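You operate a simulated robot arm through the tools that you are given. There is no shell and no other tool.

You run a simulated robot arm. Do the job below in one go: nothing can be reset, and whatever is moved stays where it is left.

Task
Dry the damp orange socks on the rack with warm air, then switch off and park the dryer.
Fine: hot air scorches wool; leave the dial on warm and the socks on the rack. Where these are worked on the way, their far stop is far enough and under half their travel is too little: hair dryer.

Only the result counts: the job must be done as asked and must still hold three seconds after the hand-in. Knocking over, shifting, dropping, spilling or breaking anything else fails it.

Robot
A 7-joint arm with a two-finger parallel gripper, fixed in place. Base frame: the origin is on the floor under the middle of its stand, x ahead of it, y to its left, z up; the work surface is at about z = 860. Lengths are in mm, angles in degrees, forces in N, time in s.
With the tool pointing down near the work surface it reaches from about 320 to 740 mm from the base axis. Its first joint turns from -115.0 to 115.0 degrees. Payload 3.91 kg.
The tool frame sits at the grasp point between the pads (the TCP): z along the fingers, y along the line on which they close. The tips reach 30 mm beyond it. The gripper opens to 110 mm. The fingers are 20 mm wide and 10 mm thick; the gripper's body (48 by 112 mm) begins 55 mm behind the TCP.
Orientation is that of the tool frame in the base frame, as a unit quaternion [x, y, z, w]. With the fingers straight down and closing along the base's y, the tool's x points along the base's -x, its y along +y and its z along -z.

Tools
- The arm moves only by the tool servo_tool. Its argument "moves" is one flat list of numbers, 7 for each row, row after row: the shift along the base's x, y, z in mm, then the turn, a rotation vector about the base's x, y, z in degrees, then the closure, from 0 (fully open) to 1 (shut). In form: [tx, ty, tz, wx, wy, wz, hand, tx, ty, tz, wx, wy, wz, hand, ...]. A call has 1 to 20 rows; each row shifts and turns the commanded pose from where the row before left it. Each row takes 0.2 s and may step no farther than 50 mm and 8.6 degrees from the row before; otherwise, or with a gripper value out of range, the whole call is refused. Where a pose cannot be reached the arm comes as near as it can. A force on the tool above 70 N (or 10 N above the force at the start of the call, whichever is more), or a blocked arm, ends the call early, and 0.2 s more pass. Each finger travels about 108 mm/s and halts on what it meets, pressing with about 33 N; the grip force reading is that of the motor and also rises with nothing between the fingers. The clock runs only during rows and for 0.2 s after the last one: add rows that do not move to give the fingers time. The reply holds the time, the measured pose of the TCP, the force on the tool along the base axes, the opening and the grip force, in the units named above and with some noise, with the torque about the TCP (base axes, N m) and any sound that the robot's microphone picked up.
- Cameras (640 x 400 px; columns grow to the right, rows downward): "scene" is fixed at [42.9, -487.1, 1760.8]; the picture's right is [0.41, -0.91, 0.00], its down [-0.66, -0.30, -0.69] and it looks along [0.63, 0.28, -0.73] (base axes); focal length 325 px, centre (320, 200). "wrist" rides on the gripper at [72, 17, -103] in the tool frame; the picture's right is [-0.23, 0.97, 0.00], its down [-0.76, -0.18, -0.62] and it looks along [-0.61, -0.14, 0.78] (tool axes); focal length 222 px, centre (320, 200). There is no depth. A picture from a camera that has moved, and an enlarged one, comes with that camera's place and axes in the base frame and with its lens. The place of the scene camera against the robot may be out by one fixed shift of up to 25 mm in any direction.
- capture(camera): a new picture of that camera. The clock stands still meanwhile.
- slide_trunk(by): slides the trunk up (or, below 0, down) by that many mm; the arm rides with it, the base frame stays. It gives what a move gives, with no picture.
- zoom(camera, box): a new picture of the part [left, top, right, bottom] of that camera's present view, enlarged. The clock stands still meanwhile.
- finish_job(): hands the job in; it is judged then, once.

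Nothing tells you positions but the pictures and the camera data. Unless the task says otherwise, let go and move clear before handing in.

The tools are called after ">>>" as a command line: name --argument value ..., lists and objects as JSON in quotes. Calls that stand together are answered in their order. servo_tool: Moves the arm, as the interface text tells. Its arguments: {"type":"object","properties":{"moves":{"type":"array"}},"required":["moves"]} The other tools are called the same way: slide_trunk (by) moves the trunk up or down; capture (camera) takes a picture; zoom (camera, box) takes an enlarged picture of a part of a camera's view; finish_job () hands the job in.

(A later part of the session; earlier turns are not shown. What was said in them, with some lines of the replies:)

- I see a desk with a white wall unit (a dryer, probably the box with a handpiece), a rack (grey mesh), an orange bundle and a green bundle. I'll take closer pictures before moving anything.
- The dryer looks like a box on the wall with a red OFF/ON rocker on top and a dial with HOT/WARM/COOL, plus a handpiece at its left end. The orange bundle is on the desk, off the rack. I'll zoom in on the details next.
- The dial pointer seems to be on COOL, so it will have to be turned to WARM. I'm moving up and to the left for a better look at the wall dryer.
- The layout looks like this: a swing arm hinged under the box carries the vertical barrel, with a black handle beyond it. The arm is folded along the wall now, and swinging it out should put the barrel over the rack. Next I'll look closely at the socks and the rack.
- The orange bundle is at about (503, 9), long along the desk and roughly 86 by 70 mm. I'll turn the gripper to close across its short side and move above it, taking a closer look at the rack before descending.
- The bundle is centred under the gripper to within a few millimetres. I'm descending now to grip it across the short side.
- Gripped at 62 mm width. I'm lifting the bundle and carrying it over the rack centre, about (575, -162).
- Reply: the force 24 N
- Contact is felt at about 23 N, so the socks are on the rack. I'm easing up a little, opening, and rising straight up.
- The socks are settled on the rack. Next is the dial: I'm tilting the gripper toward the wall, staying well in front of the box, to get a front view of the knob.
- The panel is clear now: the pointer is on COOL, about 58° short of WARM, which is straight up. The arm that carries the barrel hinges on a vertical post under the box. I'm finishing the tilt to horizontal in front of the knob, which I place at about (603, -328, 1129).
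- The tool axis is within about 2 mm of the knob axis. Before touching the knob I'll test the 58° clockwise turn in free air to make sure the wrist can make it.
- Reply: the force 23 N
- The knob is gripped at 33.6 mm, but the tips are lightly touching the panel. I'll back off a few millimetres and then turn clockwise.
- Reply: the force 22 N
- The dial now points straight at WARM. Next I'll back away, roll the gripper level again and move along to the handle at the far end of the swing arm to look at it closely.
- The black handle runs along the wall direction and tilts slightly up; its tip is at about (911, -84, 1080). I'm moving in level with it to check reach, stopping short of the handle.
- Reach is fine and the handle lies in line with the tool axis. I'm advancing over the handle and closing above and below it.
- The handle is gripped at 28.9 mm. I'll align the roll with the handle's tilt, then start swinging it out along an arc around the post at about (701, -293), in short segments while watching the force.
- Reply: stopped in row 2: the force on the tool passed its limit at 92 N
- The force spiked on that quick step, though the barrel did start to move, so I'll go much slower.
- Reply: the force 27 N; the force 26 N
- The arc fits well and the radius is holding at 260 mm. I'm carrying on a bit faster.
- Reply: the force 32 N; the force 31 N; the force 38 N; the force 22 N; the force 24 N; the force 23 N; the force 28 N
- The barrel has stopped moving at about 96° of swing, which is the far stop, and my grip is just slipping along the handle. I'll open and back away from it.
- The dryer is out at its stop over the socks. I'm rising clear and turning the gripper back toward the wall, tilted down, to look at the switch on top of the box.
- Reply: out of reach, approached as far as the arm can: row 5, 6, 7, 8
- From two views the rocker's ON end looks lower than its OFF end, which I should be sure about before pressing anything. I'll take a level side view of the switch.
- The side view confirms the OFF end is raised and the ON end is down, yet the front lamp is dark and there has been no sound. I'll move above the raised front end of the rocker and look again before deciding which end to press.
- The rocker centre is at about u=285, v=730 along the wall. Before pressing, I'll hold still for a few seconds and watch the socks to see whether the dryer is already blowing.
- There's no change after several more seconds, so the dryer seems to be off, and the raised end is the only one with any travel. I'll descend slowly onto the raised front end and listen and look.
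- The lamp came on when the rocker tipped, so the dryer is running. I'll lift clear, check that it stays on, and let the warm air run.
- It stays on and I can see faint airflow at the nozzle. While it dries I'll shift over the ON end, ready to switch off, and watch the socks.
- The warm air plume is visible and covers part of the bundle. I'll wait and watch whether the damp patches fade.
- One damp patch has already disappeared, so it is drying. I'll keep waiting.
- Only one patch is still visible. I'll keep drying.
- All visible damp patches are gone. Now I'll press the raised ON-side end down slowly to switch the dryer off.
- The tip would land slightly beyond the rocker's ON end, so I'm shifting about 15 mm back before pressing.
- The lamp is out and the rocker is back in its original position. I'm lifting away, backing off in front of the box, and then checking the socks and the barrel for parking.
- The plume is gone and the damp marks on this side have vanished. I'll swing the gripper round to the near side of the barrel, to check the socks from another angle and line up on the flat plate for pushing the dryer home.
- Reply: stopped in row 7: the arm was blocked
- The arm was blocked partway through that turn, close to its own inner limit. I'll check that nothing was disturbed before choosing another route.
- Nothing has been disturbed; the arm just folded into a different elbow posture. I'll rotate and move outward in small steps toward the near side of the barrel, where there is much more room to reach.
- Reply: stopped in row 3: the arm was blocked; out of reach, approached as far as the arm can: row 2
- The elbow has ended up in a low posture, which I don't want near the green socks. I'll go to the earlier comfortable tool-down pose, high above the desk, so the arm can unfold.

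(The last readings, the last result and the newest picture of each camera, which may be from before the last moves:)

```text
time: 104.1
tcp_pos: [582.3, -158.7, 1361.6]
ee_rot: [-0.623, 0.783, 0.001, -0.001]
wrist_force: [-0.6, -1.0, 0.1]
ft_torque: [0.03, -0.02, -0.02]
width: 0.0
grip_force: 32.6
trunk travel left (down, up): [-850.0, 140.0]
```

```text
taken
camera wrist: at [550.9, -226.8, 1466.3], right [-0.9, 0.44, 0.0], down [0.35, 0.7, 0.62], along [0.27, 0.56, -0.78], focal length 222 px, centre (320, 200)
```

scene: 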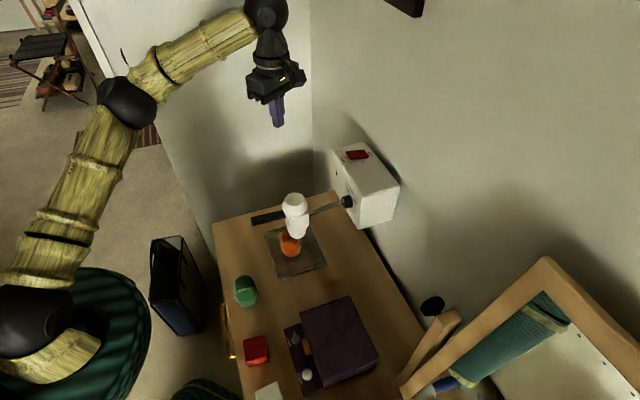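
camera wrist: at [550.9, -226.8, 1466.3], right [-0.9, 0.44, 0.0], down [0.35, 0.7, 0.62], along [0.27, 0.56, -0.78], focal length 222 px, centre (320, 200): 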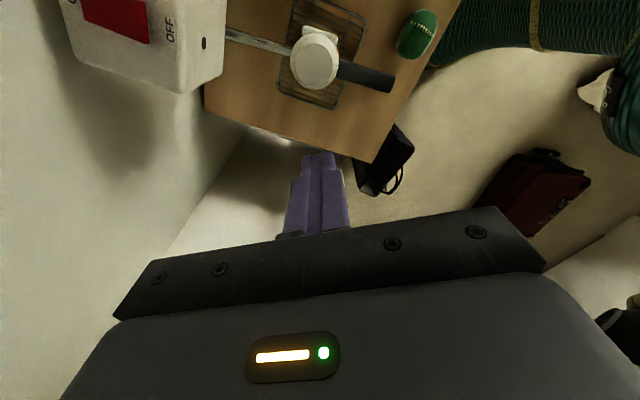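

The arm is back in its normal elbow-up posture. New plan for parking: point the closed fingers straight down as a peg, lower it on the near side of the handle, and push the dryer round toward the wall.

>>> servo_tool --moves '[-30, -8, 0, 0, 0, 0, 1, -30, -8, 0, 0, 0, 0, 1, -30, -8, -10, 0, 0, 0, 1, -30, -8, -20, 0, 0, 0, 1, 0, 0, -30, 0, 0, 0, 1, 0, 0, -35, 0, 0, 0, 1, 0, 0, -35, 0, 0, 0, 1, 0, 0, -35, 0, 0, 0, 1]'

>>> capture --camera "scene"

>>> capture --camera "wrist"

```text
time: 105.9
tcp_pos: [463.5, -188.0, 1195.9]
ee_rot: [-0.622, 0.783, 0.001, 0.0]
wrist_force: [0.4, 0.2, -0.9]
ft_torque: [-0.02, -0.01, 0.03]
width: 0.0
grip_force: 32.7
trunk travel left (down, up): [-850.0, 140.0]
```

```text
taken
```

scene: 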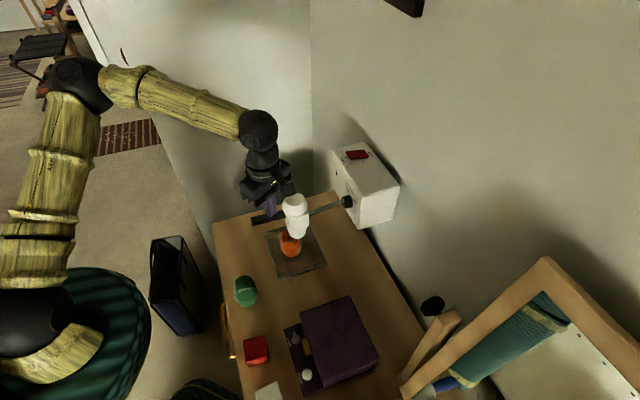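

```text
taken
camera wrist: at [431.8, -255.9, 1301.6], right [-0.9, 0.44, 0.0], down [0.35, 0.7, 0.62], along [0.27, 0.56, -0.78], focal length 222 px, centre (320, 200)
```

wrist: 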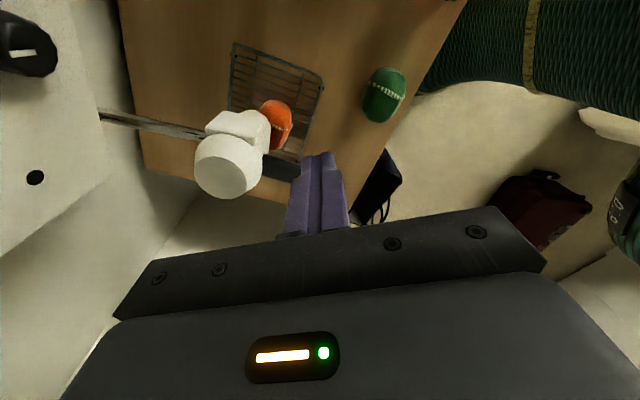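

>>> zoom --camera "wrist" --box '[180, 80, 400, 215]'

```text
2.91 times, centred on (290, 148) of wrist
camera zoom: at [431.8, -255.9, 1301.6], right [-0.9, 0.44, 0.0], down [0.35, 0.7, 0.62], along [0.27, 0.56, -0.78], focal length 646 px, centre (407, 353)
```

zoom: 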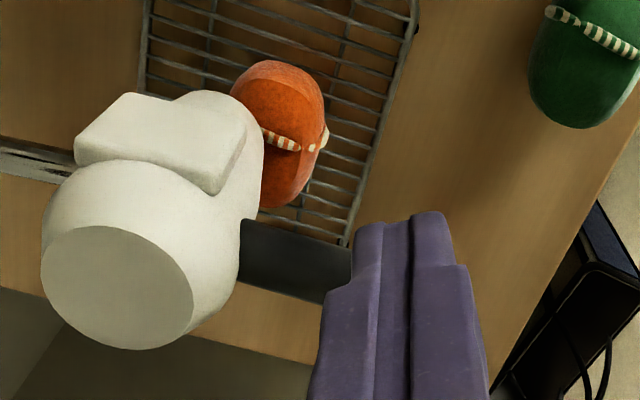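

The socks show no damp marks from this side either. I'm lowering the peg beside the handle.

>>> servo_tool --moves '[0, 0, -35, 0, 0, 0, 1, 0, 0, -35, 0, 0, 0, 1, 0, 0, -30, 0, 0, 0, 1, 0, 0, -18, 0, 0, 0, 1]'

>>> capture --camera "wrist"

>>> zoom --camera "scene" --box '[220, 150, 360, 270]'

```text
time: 106.9
tcp_pos: [464.9, -193.0, 1080.5]
ee_rot: [-0.623, 0.782, 0.0, -0.002]
wrist_force: [-0.7, 0.3, 0.2]
ft_torque: [0.0, 0.03, 0.05]
width: 0.2
grip_force: 33.2
trunk travel left (down, up): [-850.0, 140.0]
```

```text
taken
camera wrist: at [431.9, -260.5, 1184.1], right [-0.9, 0.44, 0.0], down [0.35, 0.7, 0.62], along [0.27, 0.56, -0.78], focal length 222 px, centre (320, 200)
```

wrist: 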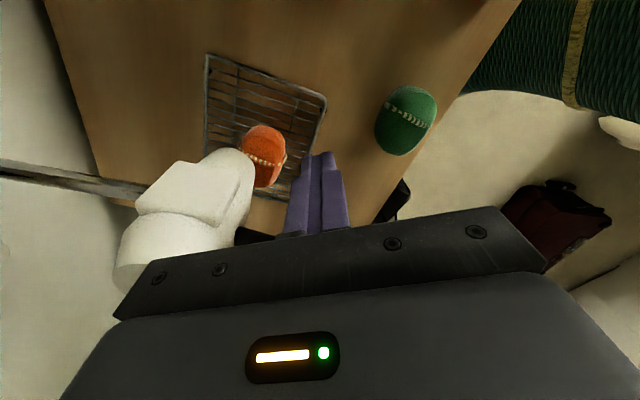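

```text
3.33 times, centred on (290, 210) of scene
camera zoom: at [42.9, -487.1, 1760.8], right [0.41, -0.91, 0.0], down [-0.66, -0.3, -0.69], along [0.63, 0.28, -0.73], focal length 1083 px, centre (420, 167)
```

zoom: 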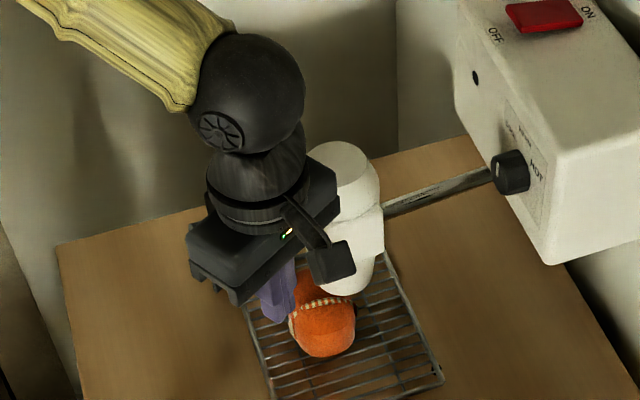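

>>> servo_tool --moves '[9.4, 11.7, 0, 0, 0, 0, 1, 9.4, 11.7, 0, 0, 0, 0, 1, 2.5, 3.1, 0, 0, 0, 0, 1, 2.5, 3.1, 0, 0, 0, 0, 1, 2.5, 3.1, 0, 0, 0, 0, 1, 2.5, 3.1, 0, 0, 0, 0, 1]'

>>> zoom --camera "wrist" --box '[180, 100, 400, 235]'

>>> zoom --camera "scene" --box '[220, 150, 360, 270]'

```text
time: 108.3
tcp_pos: [493.3, -155.4, 1079.0]
ee_rot: [-0.623, 0.782, 0.001, -0.001]
wrist_force: [-0.3, 0.1, 0.4]
ft_torque: [0.01, 0.0, -0.04]
width: 0.0
grip_force: 33.2
trunk travel left (down, up): [-850.0, 140.0]
```

```text
2.91 times, centred on (290, 168) of wrist
camera zoom: at [460.5, -222.8, 1183.1], right [-0.9, 0.44, 0.0], down [0.34, 0.7, 0.62], along [0.27, 0.56, -0.78], focal length 646 px, centre (407, 294)
```

zoom: 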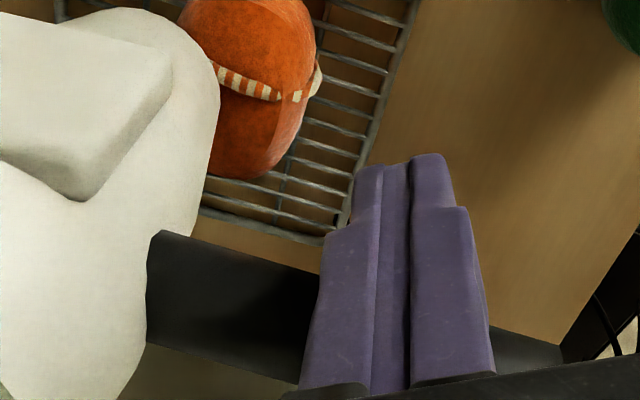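

```text
3.33 times, centred on (290, 210) of scene
camera zoom: at [42.9, -487.1, 1760.8], right [0.41, -0.91, 0.0], down [-0.66, -0.3, -0.69], along [0.63, 0.28, -0.73], focal length 1083 px, centre (420, 167)
```

zoom: 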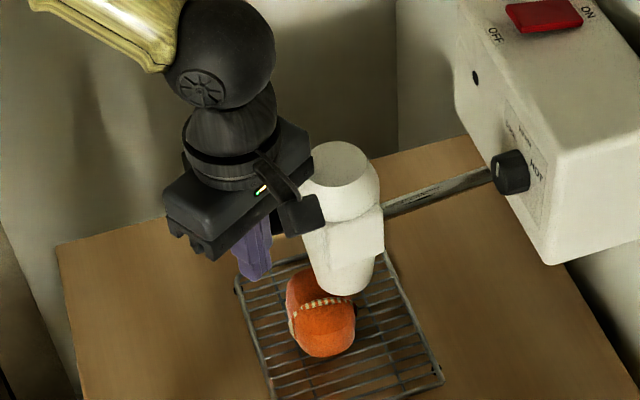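

Not touching yet. I'll sweep the peg slowly along the arc around the post.

>>> servo_tool --moves '[4.53, 6.59, 0, 0, 0, 0, 1, 4.75, 6.44, 0, 0, 0, 0, 1, 4.95, 6.29, 0, 0, 0, 0, 1, 5.14, 6.13, 0, 0, 0, 0, 1, 5.34, 5.95, 0, 0, 0, 0, 1]'

>>> zoom --camera "scene" --box '[220, 150, 360, 270]'

>>> zoom --camera "wrist" --box '[180, 100, 400, 235]'

```text
time: 109.5
tcp_pos: [518.4, -122.3, 1079.5]
ee_rot: [-0.623, 0.782, 0.0, 0.0]
wrist_force: [0.5, 0.3, 0.3]
ft_torque: [0.01, -0.02, 0.01]
width: 0.0
grip_force: 33.1
trunk travel left (down, up): [-850.0, 140.0]
```

```text
3.33 times, centred on (290, 210) of scene
camera zoom: at [42.9, -487.1, 1760.8], right [0.41, -0.91, 0.0], down [-0.66, -0.3, -0.69], along [0.63, 0.28, -0.73], focal length 1083 px, centre (420, 167)
```

zoom: 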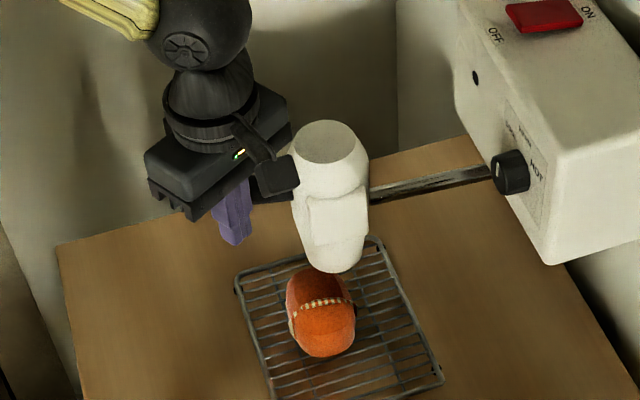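

```text
2.91 times, centred on (290, 168) of wrist
camera zoom: at [486.1, -189.6, 1183.2], right [-0.9, 0.44, 0.0], down [0.34, 0.7, 0.62], along [0.27, 0.56, -0.78], focal length 646 px, centre (407, 294)
```

zoom: 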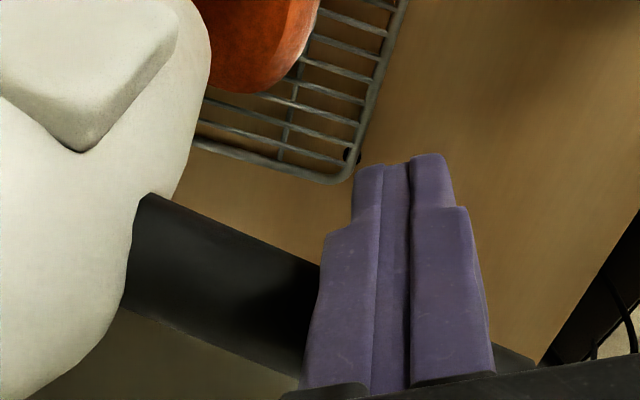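

The dryer is following the peg with hardly any force, so I'm continuing the arc.

>>> servo_tool --moves '[6.27, 6.45, 0, 0, 0, 0, 1, 6.51, 6.22, 0, 0, 0, 0, 1, 6.73, 5.98, 0, 0, 0, 0, 1, 6.93, 5.74, 0, 0, 0, 0, 1, 7.14, 5.48, 0, 0, 0, 0, 1, 7.34, 5.21, 0, 0, 0, 0, 1, 7.51, 4.95, 0, 0, 0, 0, 1, 7.69, 4.68, 0, 0, 0, 0, 1, 7.86, 4.39, 0, 0, 0, 0, 1, 8.01, 4.1, 0, 0, 0, 0, 1, 8.15, 3.82, 0, 0, 0, 0, 1, 8.28, 3.52, 0, 0, 0, 0, 1]'

>>> capture --camera "scene"

>>> capture --camera "wrist"

```text
time: 112.1
tcp_pos: [606.0, -63.8, 1079.2]
ee_rot: [-0.622, 0.783, 0.0, 0.0]
wrist_force: [-0.2, -0.2, -0.4]
ft_torque: [0.04, -0.01, -0.01]
width: 0.0
grip_force: 32.8
trunk travel left (down, up): [-850.0, 140.0]
```

```text
taken
```

scene: 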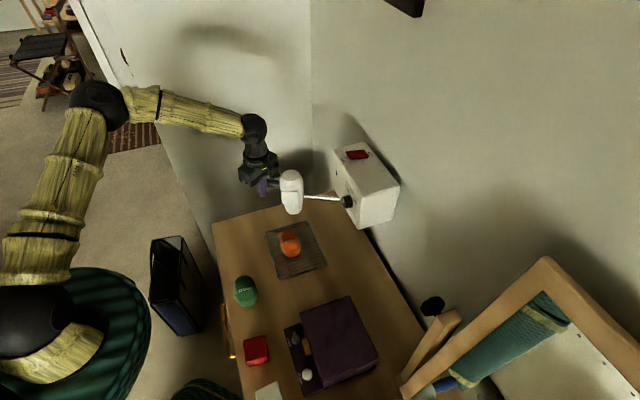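

```text
taken
camera wrist: at [573.8, -131.6, 1181.7], right [-0.9, 0.44, 0.0], down [0.34, 0.7, 0.62], along [0.27, 0.56, -0.78], focal length 222 px, centre (320, 200)
```

wrist: 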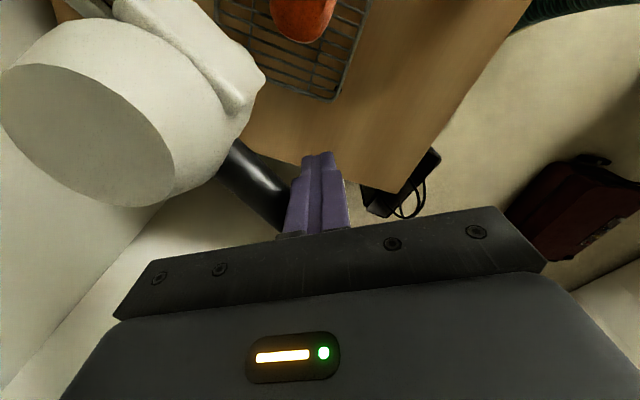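

The dryer is about two thirds of the way out from the wall and moving freely. Reach gets longer from here, so I'll lean the gripper back 45° about the contact point and then continue the sweep.

>>> servo_tool --moves '[0, 0, 0, -2.57, -7.05, 0, 1, 0, 0, 0, -2.57, -7.05, 0, 1, 0, 0, 0, -2.57, -7.05, 0, 1, 0, 0, 0, -2.57, -7.05, 0, 1, 0, 0, 0, -2.57, -7.05, 0, 1, 0, 0, 0, -2.57, -7.05, 0, 1]'

>>> capture --camera "scene"

>>> capture --camera "wrist"

```text
time: 113.5
tcp_pos: [606.2, -63.2, 1077.3]
ee_rot: [-0.577, 0.722, -0.326, 0.199]
wrist_force: [-1.9, 3.4, -8.0]
ft_torque: [0.06, 0.32, 0.13]
width: 0.0
grip_force: 33.0
trunk travel left (down, up): [-850.0, 140.0]
```

```text
taken
```

scene: 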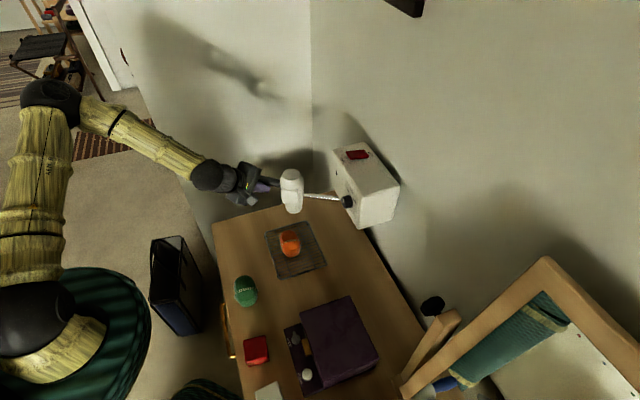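

```text
taken
camera wrist: at [507.7, -106.2, 1145.6], right [-0.63, 0.34, -0.7], down [-0.09, 0.86, 0.5], along [0.77, 0.38, -0.51], focal length 222 px, centre (320, 200)
```

wrist: 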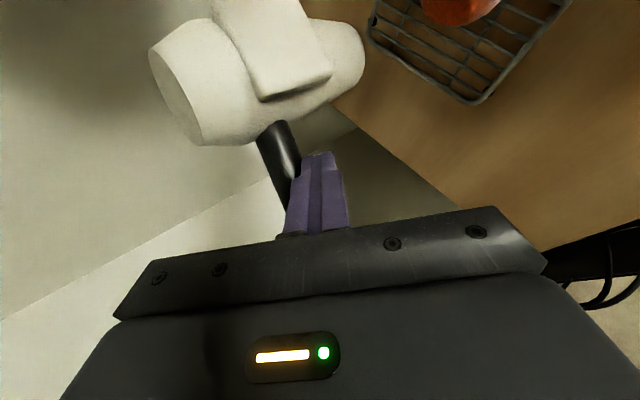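

>>> servo_tool --moves '[8.38, 3.28, 0, 0, 0, -0.8, 1, 8.49, 2.97, 0, 0, 0, -0.8, 1, 8.6, 2.66, 0, 0, 0, -0.8, 1, 8.69, 2.36, 0, 0, 0, -0.8, 1, 8.77, 2.04, 0, 0, 0, -0.8, 1, 8.83, 1.72, 0, 0, 0, -0.8, 1, 8.89, 1.41, 0, 0, 0, -0.8, 1, 8.94, 1.08, 0, 0, 0, -0.8, 1, 8.97, 0.75, 0, 0, 0, -0.8, 1, 8.99, 0.44, 0, 0, 0, -0.8, 1, 9, 0.11, 0, 0, 0, -0.8, 1, 9, -0.22, 0, 0, 0, -0.8, 1]'

>>> capture --camera "scene"

>>> capture --camera "wrist"

```text
time: 116.1
tcp_pos: [711.9, -46.6, 1078.7]
ee_rot: [-0.513, 0.768, -0.341, 0.172]
wrist_force: [1.1, -0.2, 1.2]
ft_torque: [0.0, -0.02, -0.02]
width: 0.2
grip_force: 33.0
trunk travel left (down, up): [-850.0, 140.0]
```

```text
taken
```

scene: 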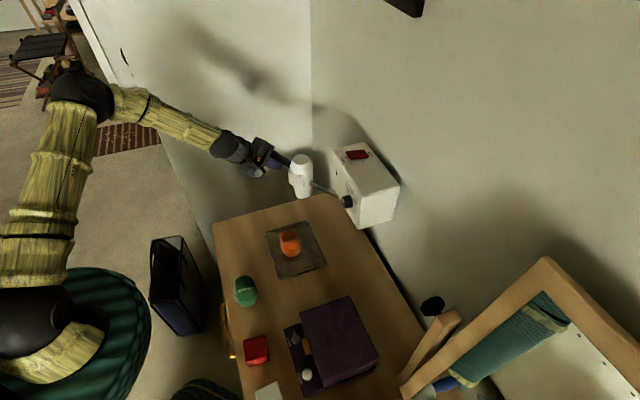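

```text
taken
camera wrist: at [607.0, -71.4, 1146.6], right [-0.56, 0.44, -0.7], down [0.05, 0.86, 0.5], along [0.83, 0.24, -0.51], focal length 222 px, centre (320, 200)
```

wrist: 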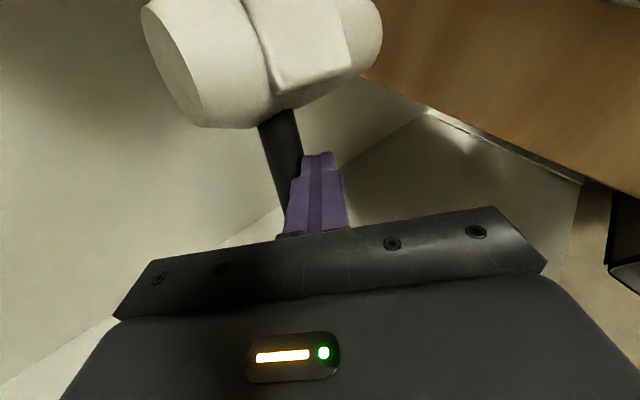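

>>> servo_tool --moves '[8.98, -0.57, 0, 0, 0, -0.8, 1, 8.96, -0.89, 0, 0, 0, -0.8, 1, 8.92, -1.22, 0, 0, 0, -0.8, 1, 8.87, -1.53, 0, 0, 0, -0.8, 1, 8.81, -1.86, 0, 0, 0, -0.8, 1, 8.73, -2.18, 0, 0, 0, -0.8, 1, 8.65, -2.5, 0, 0, 0, -0.8, 1, 8.55, -2.8, 0, 0, 0, -0.8, 1, 8.45, -3.11, 0, 0, 0, -0.8, 1, 8.33, -3.42, 0, 0, 0, -0.8, 1]'

>>> capture --camera "scene"

>>> capture --camera "wrist"

```text
time: 118.3
tcp_pos: [797.5, -64.4, 1078.1]
ee_rot: [-0.457, 0.803, -0.352, 0.148]
wrist_force: [0.8, 0.4, -0.5]
ft_torque: [0.01, -0.02, 0.02]
width: 0.2
grip_force: 33.2
trunk travel left (down, up): [-850.0, 140.0]
```

```text
taken
```

scene: 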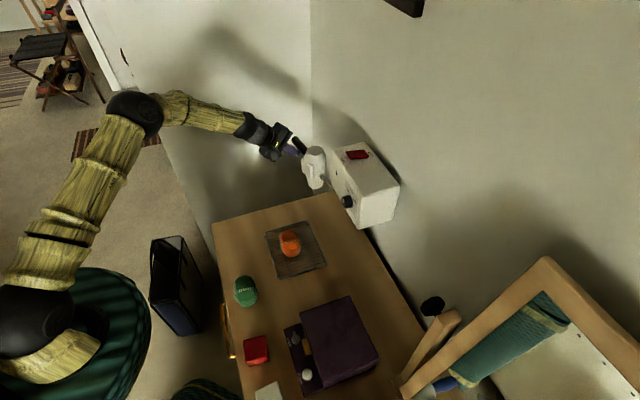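

```text
taken
camera wrist: at [691.1, -76.0, 1146.4], right [-0.49, 0.51, -0.7], down [0.17, 0.85, 0.5], along [0.85, 0.12, -0.51], focal length 222 px, centre (320, 200)
```

wrist: 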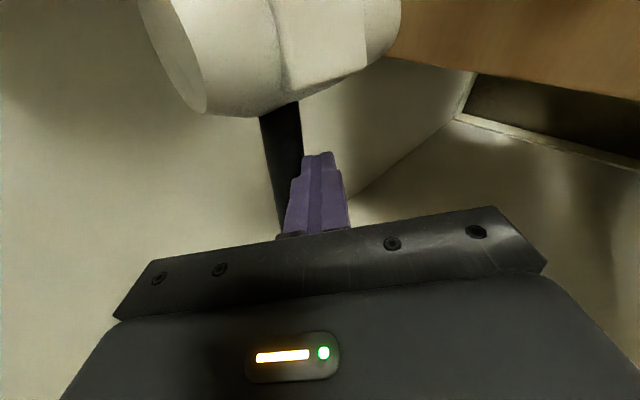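

>>> servo_tool --moves '[6.41, -2.81, 0, 0, 0, -0.8, 1, 6.33, -2.99, 0, 0, 0, -0.8, 1, 6.24, -3.17, 0, 0, 0, -0.8, 1, 6.15, -3.34, 0, 0, 0, -0.8, 1, 6.06, -3.51, 0, 0, 0, -0.8, 1, 5.96, -3.68, 0, 0, 0, -0.8, 1, 5.84, -3.85, 0, 0, 0, -0.8, 1]'

>>> zoom --camera "scene" --box '[230, 100, 390, 210]'

```text
time: 119.9
tcp_pos: [842.4, -88.5, 1078.2]
ee_rot: [-0.419, 0.824, -0.36, 0.13]
wrist_force: [-0.5, -0.8, 0.5]
ft_torque: [0.03, 0.0, 0.02]
width: 0.0
grip_force: 33.0
trunk travel left (down, up): [-850.0, 140.0]
```

```text
3.64 times, centred on (310, 155) of scene
camera zoom: at [42.9, -487.1, 1760.8], right [0.41, -0.91, 0.0], down [-0.66, -0.3, -0.69], along [0.63, 0.28, -0.73], focal length 1182 px, centre (356, 364)
```

zoom: 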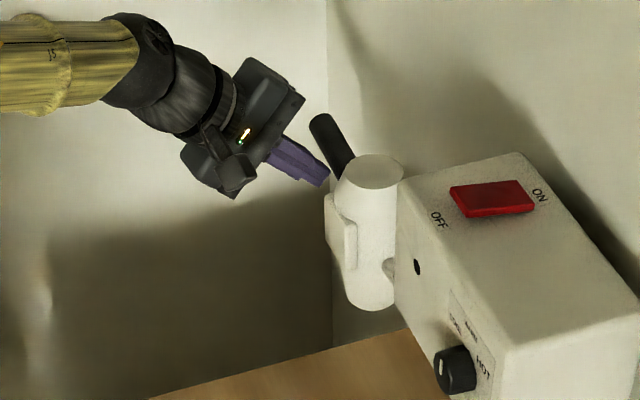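

Nearly home, with a few degrees left. I'm finishing slowly until I feel the park stop.

>>> servo_tool --moves '[3.27, -2.31, 0, 0, 0, 0, 1, 3.23, -2.36, 0, 0, 0, 0, 1, 3.19, -2.41, 0, 0, 0, 0, 1, 3.16, -2.46, 0, 0, 0, 0, 1]'

>>> zoom --camera "scene" --box '[230, 100, 390, 210]'

```text
time: 120.9
tcp_pos: [852.9, -94.3, 1078.8]
ee_rot: [-0.419, 0.824, -0.359, 0.13]
wrist_force: [-15.2, 8.2, -1.0]
ft_torque: [0.15, 0.2, -0.26]
width: 0.0
grip_force: 32.7
trunk travel left (down, up): [-850.0, 140.0]
```

```text
3.64 times, centred on (310, 155) of scene
camera zoom: at [42.9, -487.1, 1760.8], right [0.41, -0.91, 0.0], down [-0.66, -0.3, -0.69], along [0.63, 0.28, -0.73], focal length 1182 px, centre (356, 364)
```

zoom: 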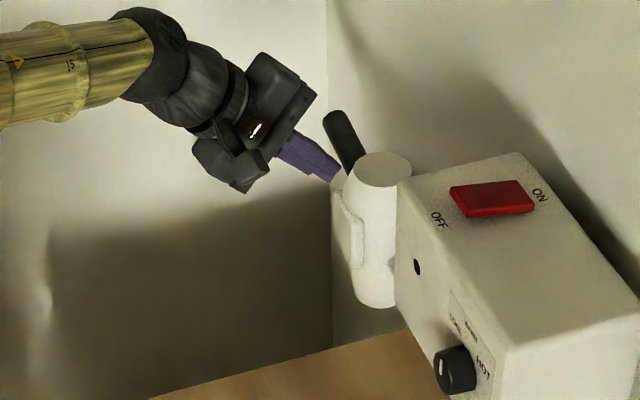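

I felt the stop at about 17 N, and the barrel and handle look exactly as they did at the start. I'll back away, rise clear, and then check everything.

>>> servo_tool --moves '[-4, 3.2, 0, 0, 0, 0, 1, -8, 6.4, 0, 0, 0, 0, 1, -16, 12.8, 5, 0, 0, 0, 1, -24, 15, 15, 0, 0, 0, 1, -30, 10, 30, 0, 0, 0, 1, -30, 5, 35, 0, 0, 0, 1, -30, 0, 35, 0, 0, 0, 1, -30, 0, 35, 0, 0, 0, 1]'

>>> capture --camera "scene"

>>> zoom --camera "scene" --box '[270, 100, 430, 230]'

>>> zoom --camera "scene" --box '[240, 200, 350, 290]'

>>> capture --camera "wrist"

```text
time: 122.7
tcp_pos: [678.6, -48.9, 1232.4]
ee_rot: [-0.418, 0.823, -0.361, 0.131]
wrist_force: [0.6, -0.5, 0.0]
ft_torque: [0.02, 0.01, -0.03]
width: 0.0
grip_force: 33.1
trunk travel left (down, up): [-850.0, 140.0]
```

```text
taken
```

scene: 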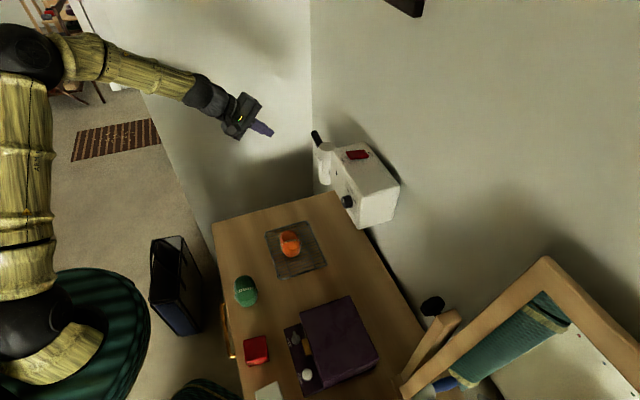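

```text
3.08 times, centred on (350, 165) of scene
camera zoom: at [42.9, -487.1, 1760.8], right [0.41, -0.91, 0.0], down [-0.66, -0.3, -0.69], along [0.63, 0.28, -0.73], focal length 1000 px, centre (228, 308)
```

zoom: 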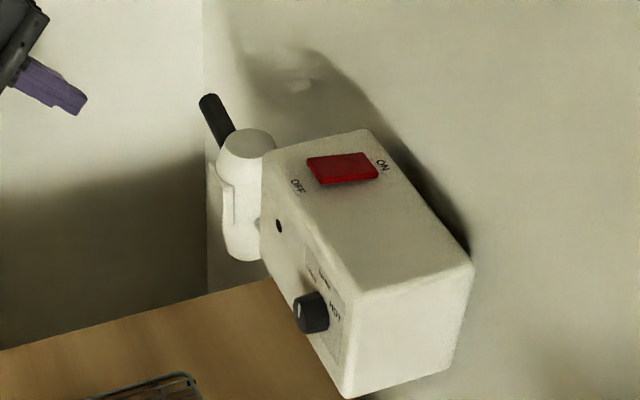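

```text
4.44 times, centred on (295, 245) of scene
camera zoom: at [42.9, -487.1, 1760.8], right [0.41, -0.91, 0.0], down [-0.66, -0.3, -0.69], along [0.63, 0.28, -0.73], focal length 1444 px, centre (431, 0)
```

zoom: 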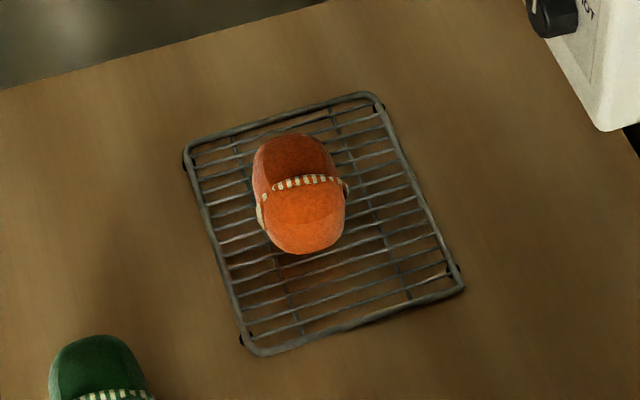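

```text
taken
camera wrist: at [571.5, -49.9, 1299.8], right [-0.44, 0.56, -0.7], down [0.25, 0.83, 0.5], along [0.86, 0.04, -0.5], focal length 222 px, centre (320, 200)
```

wrist: 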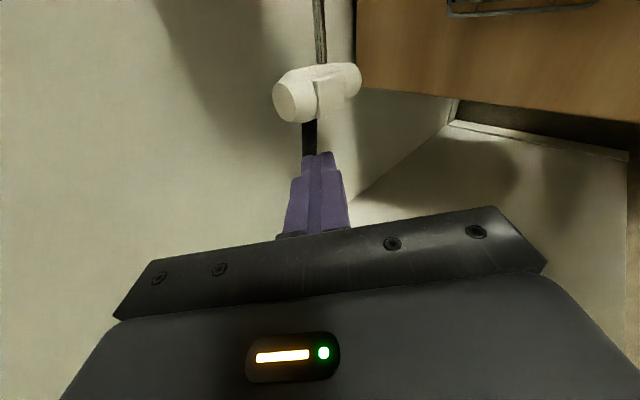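

>>> zoom --camera "scene" --box '[330, 180, 380, 215]'

>>> zoom --camera "scene" --box '[305, 125, 385, 190]'

>>> servo_tool --moves '[-20, 5, 20, 0, 0, 0, 0.6, -20, 5, 20, 0, 0, 0, 0.3, 0, 0, 0, 0, 0, 0, 0, 0, 0, 0, 0, 0, 0, 0, 0, 0, 0, 0, 0, 0, 0]'

```text
11.43 times, centred on (355, 198) of scene
camera zoom: at [42.9, -487.1, 1760.8], right [0.41, -0.91, 0.0], down [-0.66, -0.3, -0.69], along [0.63, 0.28, -0.73], focal length 3714 px, centre (-80, 229)
```

zoom: 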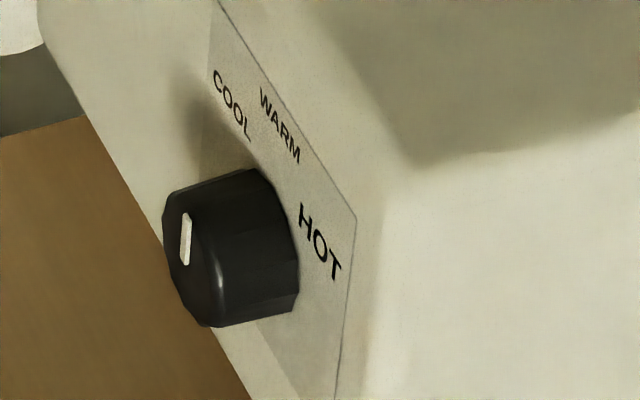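

```text
6.15 times, centred on (345, 158) of scene
camera zoom: at [42.9, -487.1, 1760.8], right [0.41, -0.91, 0.0], down [-0.66, -0.3, -0.69], along [0.63, 0.28, -0.73], focal length 2000 px, centre (166, 462)
```

zoom: 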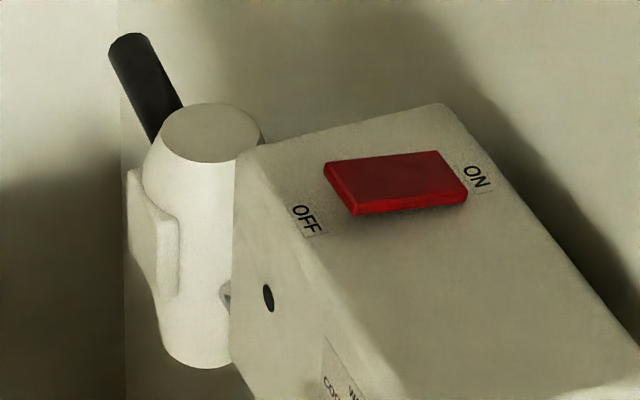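

```text
time: 123.9
tcp_pos: [639.4, -36.6, 1270.0]
ee_rot: [-0.419, 0.824, -0.36, 0.129]
wrist_force: [-0.4, 0.5, 0.3]
ft_torque: [0.02, 0.04, -0.02]
width: 109.9
grip_force: 0.1
trunk travel left (down, up): [-850.0, 140.0]
```

The dial is on WARM, the lamp is dark and the rocker is off. The dryer is parked against its stop, the orange socks lie dry on the rack, and nothing else has been touched. The arm is clear, so I'm handing in.

>>> finish_job

```text
The job is handed in.
```

I dried the orange socks with warm air, then switched the dryer off and parked it. I've handed the job in, but I haven't seen the result.

- **Socks:** they started beside the rack, so I set them on it. They had about 25 seconds under the nozzle. By then every visible damp patch was gone, and I saw none when I looked again from a second side. They are still on the rack.
- **Dial:** it was on COOL. I turned it to WARM before switching on and left it there.
- **Dryer:** I swung it out to its far stop, then pushed it back until I felt the stop at the wall.
- **Switch:** the lamp came on when I pressed the OFF-marked end and went out when I pressed the ON-marked end. I went by the lamp rather than the labels. The lamp is dark now and the switch is back where it started.

While I was getting round to park the dryer, the arm was blocked twice and folded into an awkward posture. I saw nothing else disturbed, and backed it out before going on. The gripper is open and clear of everything.
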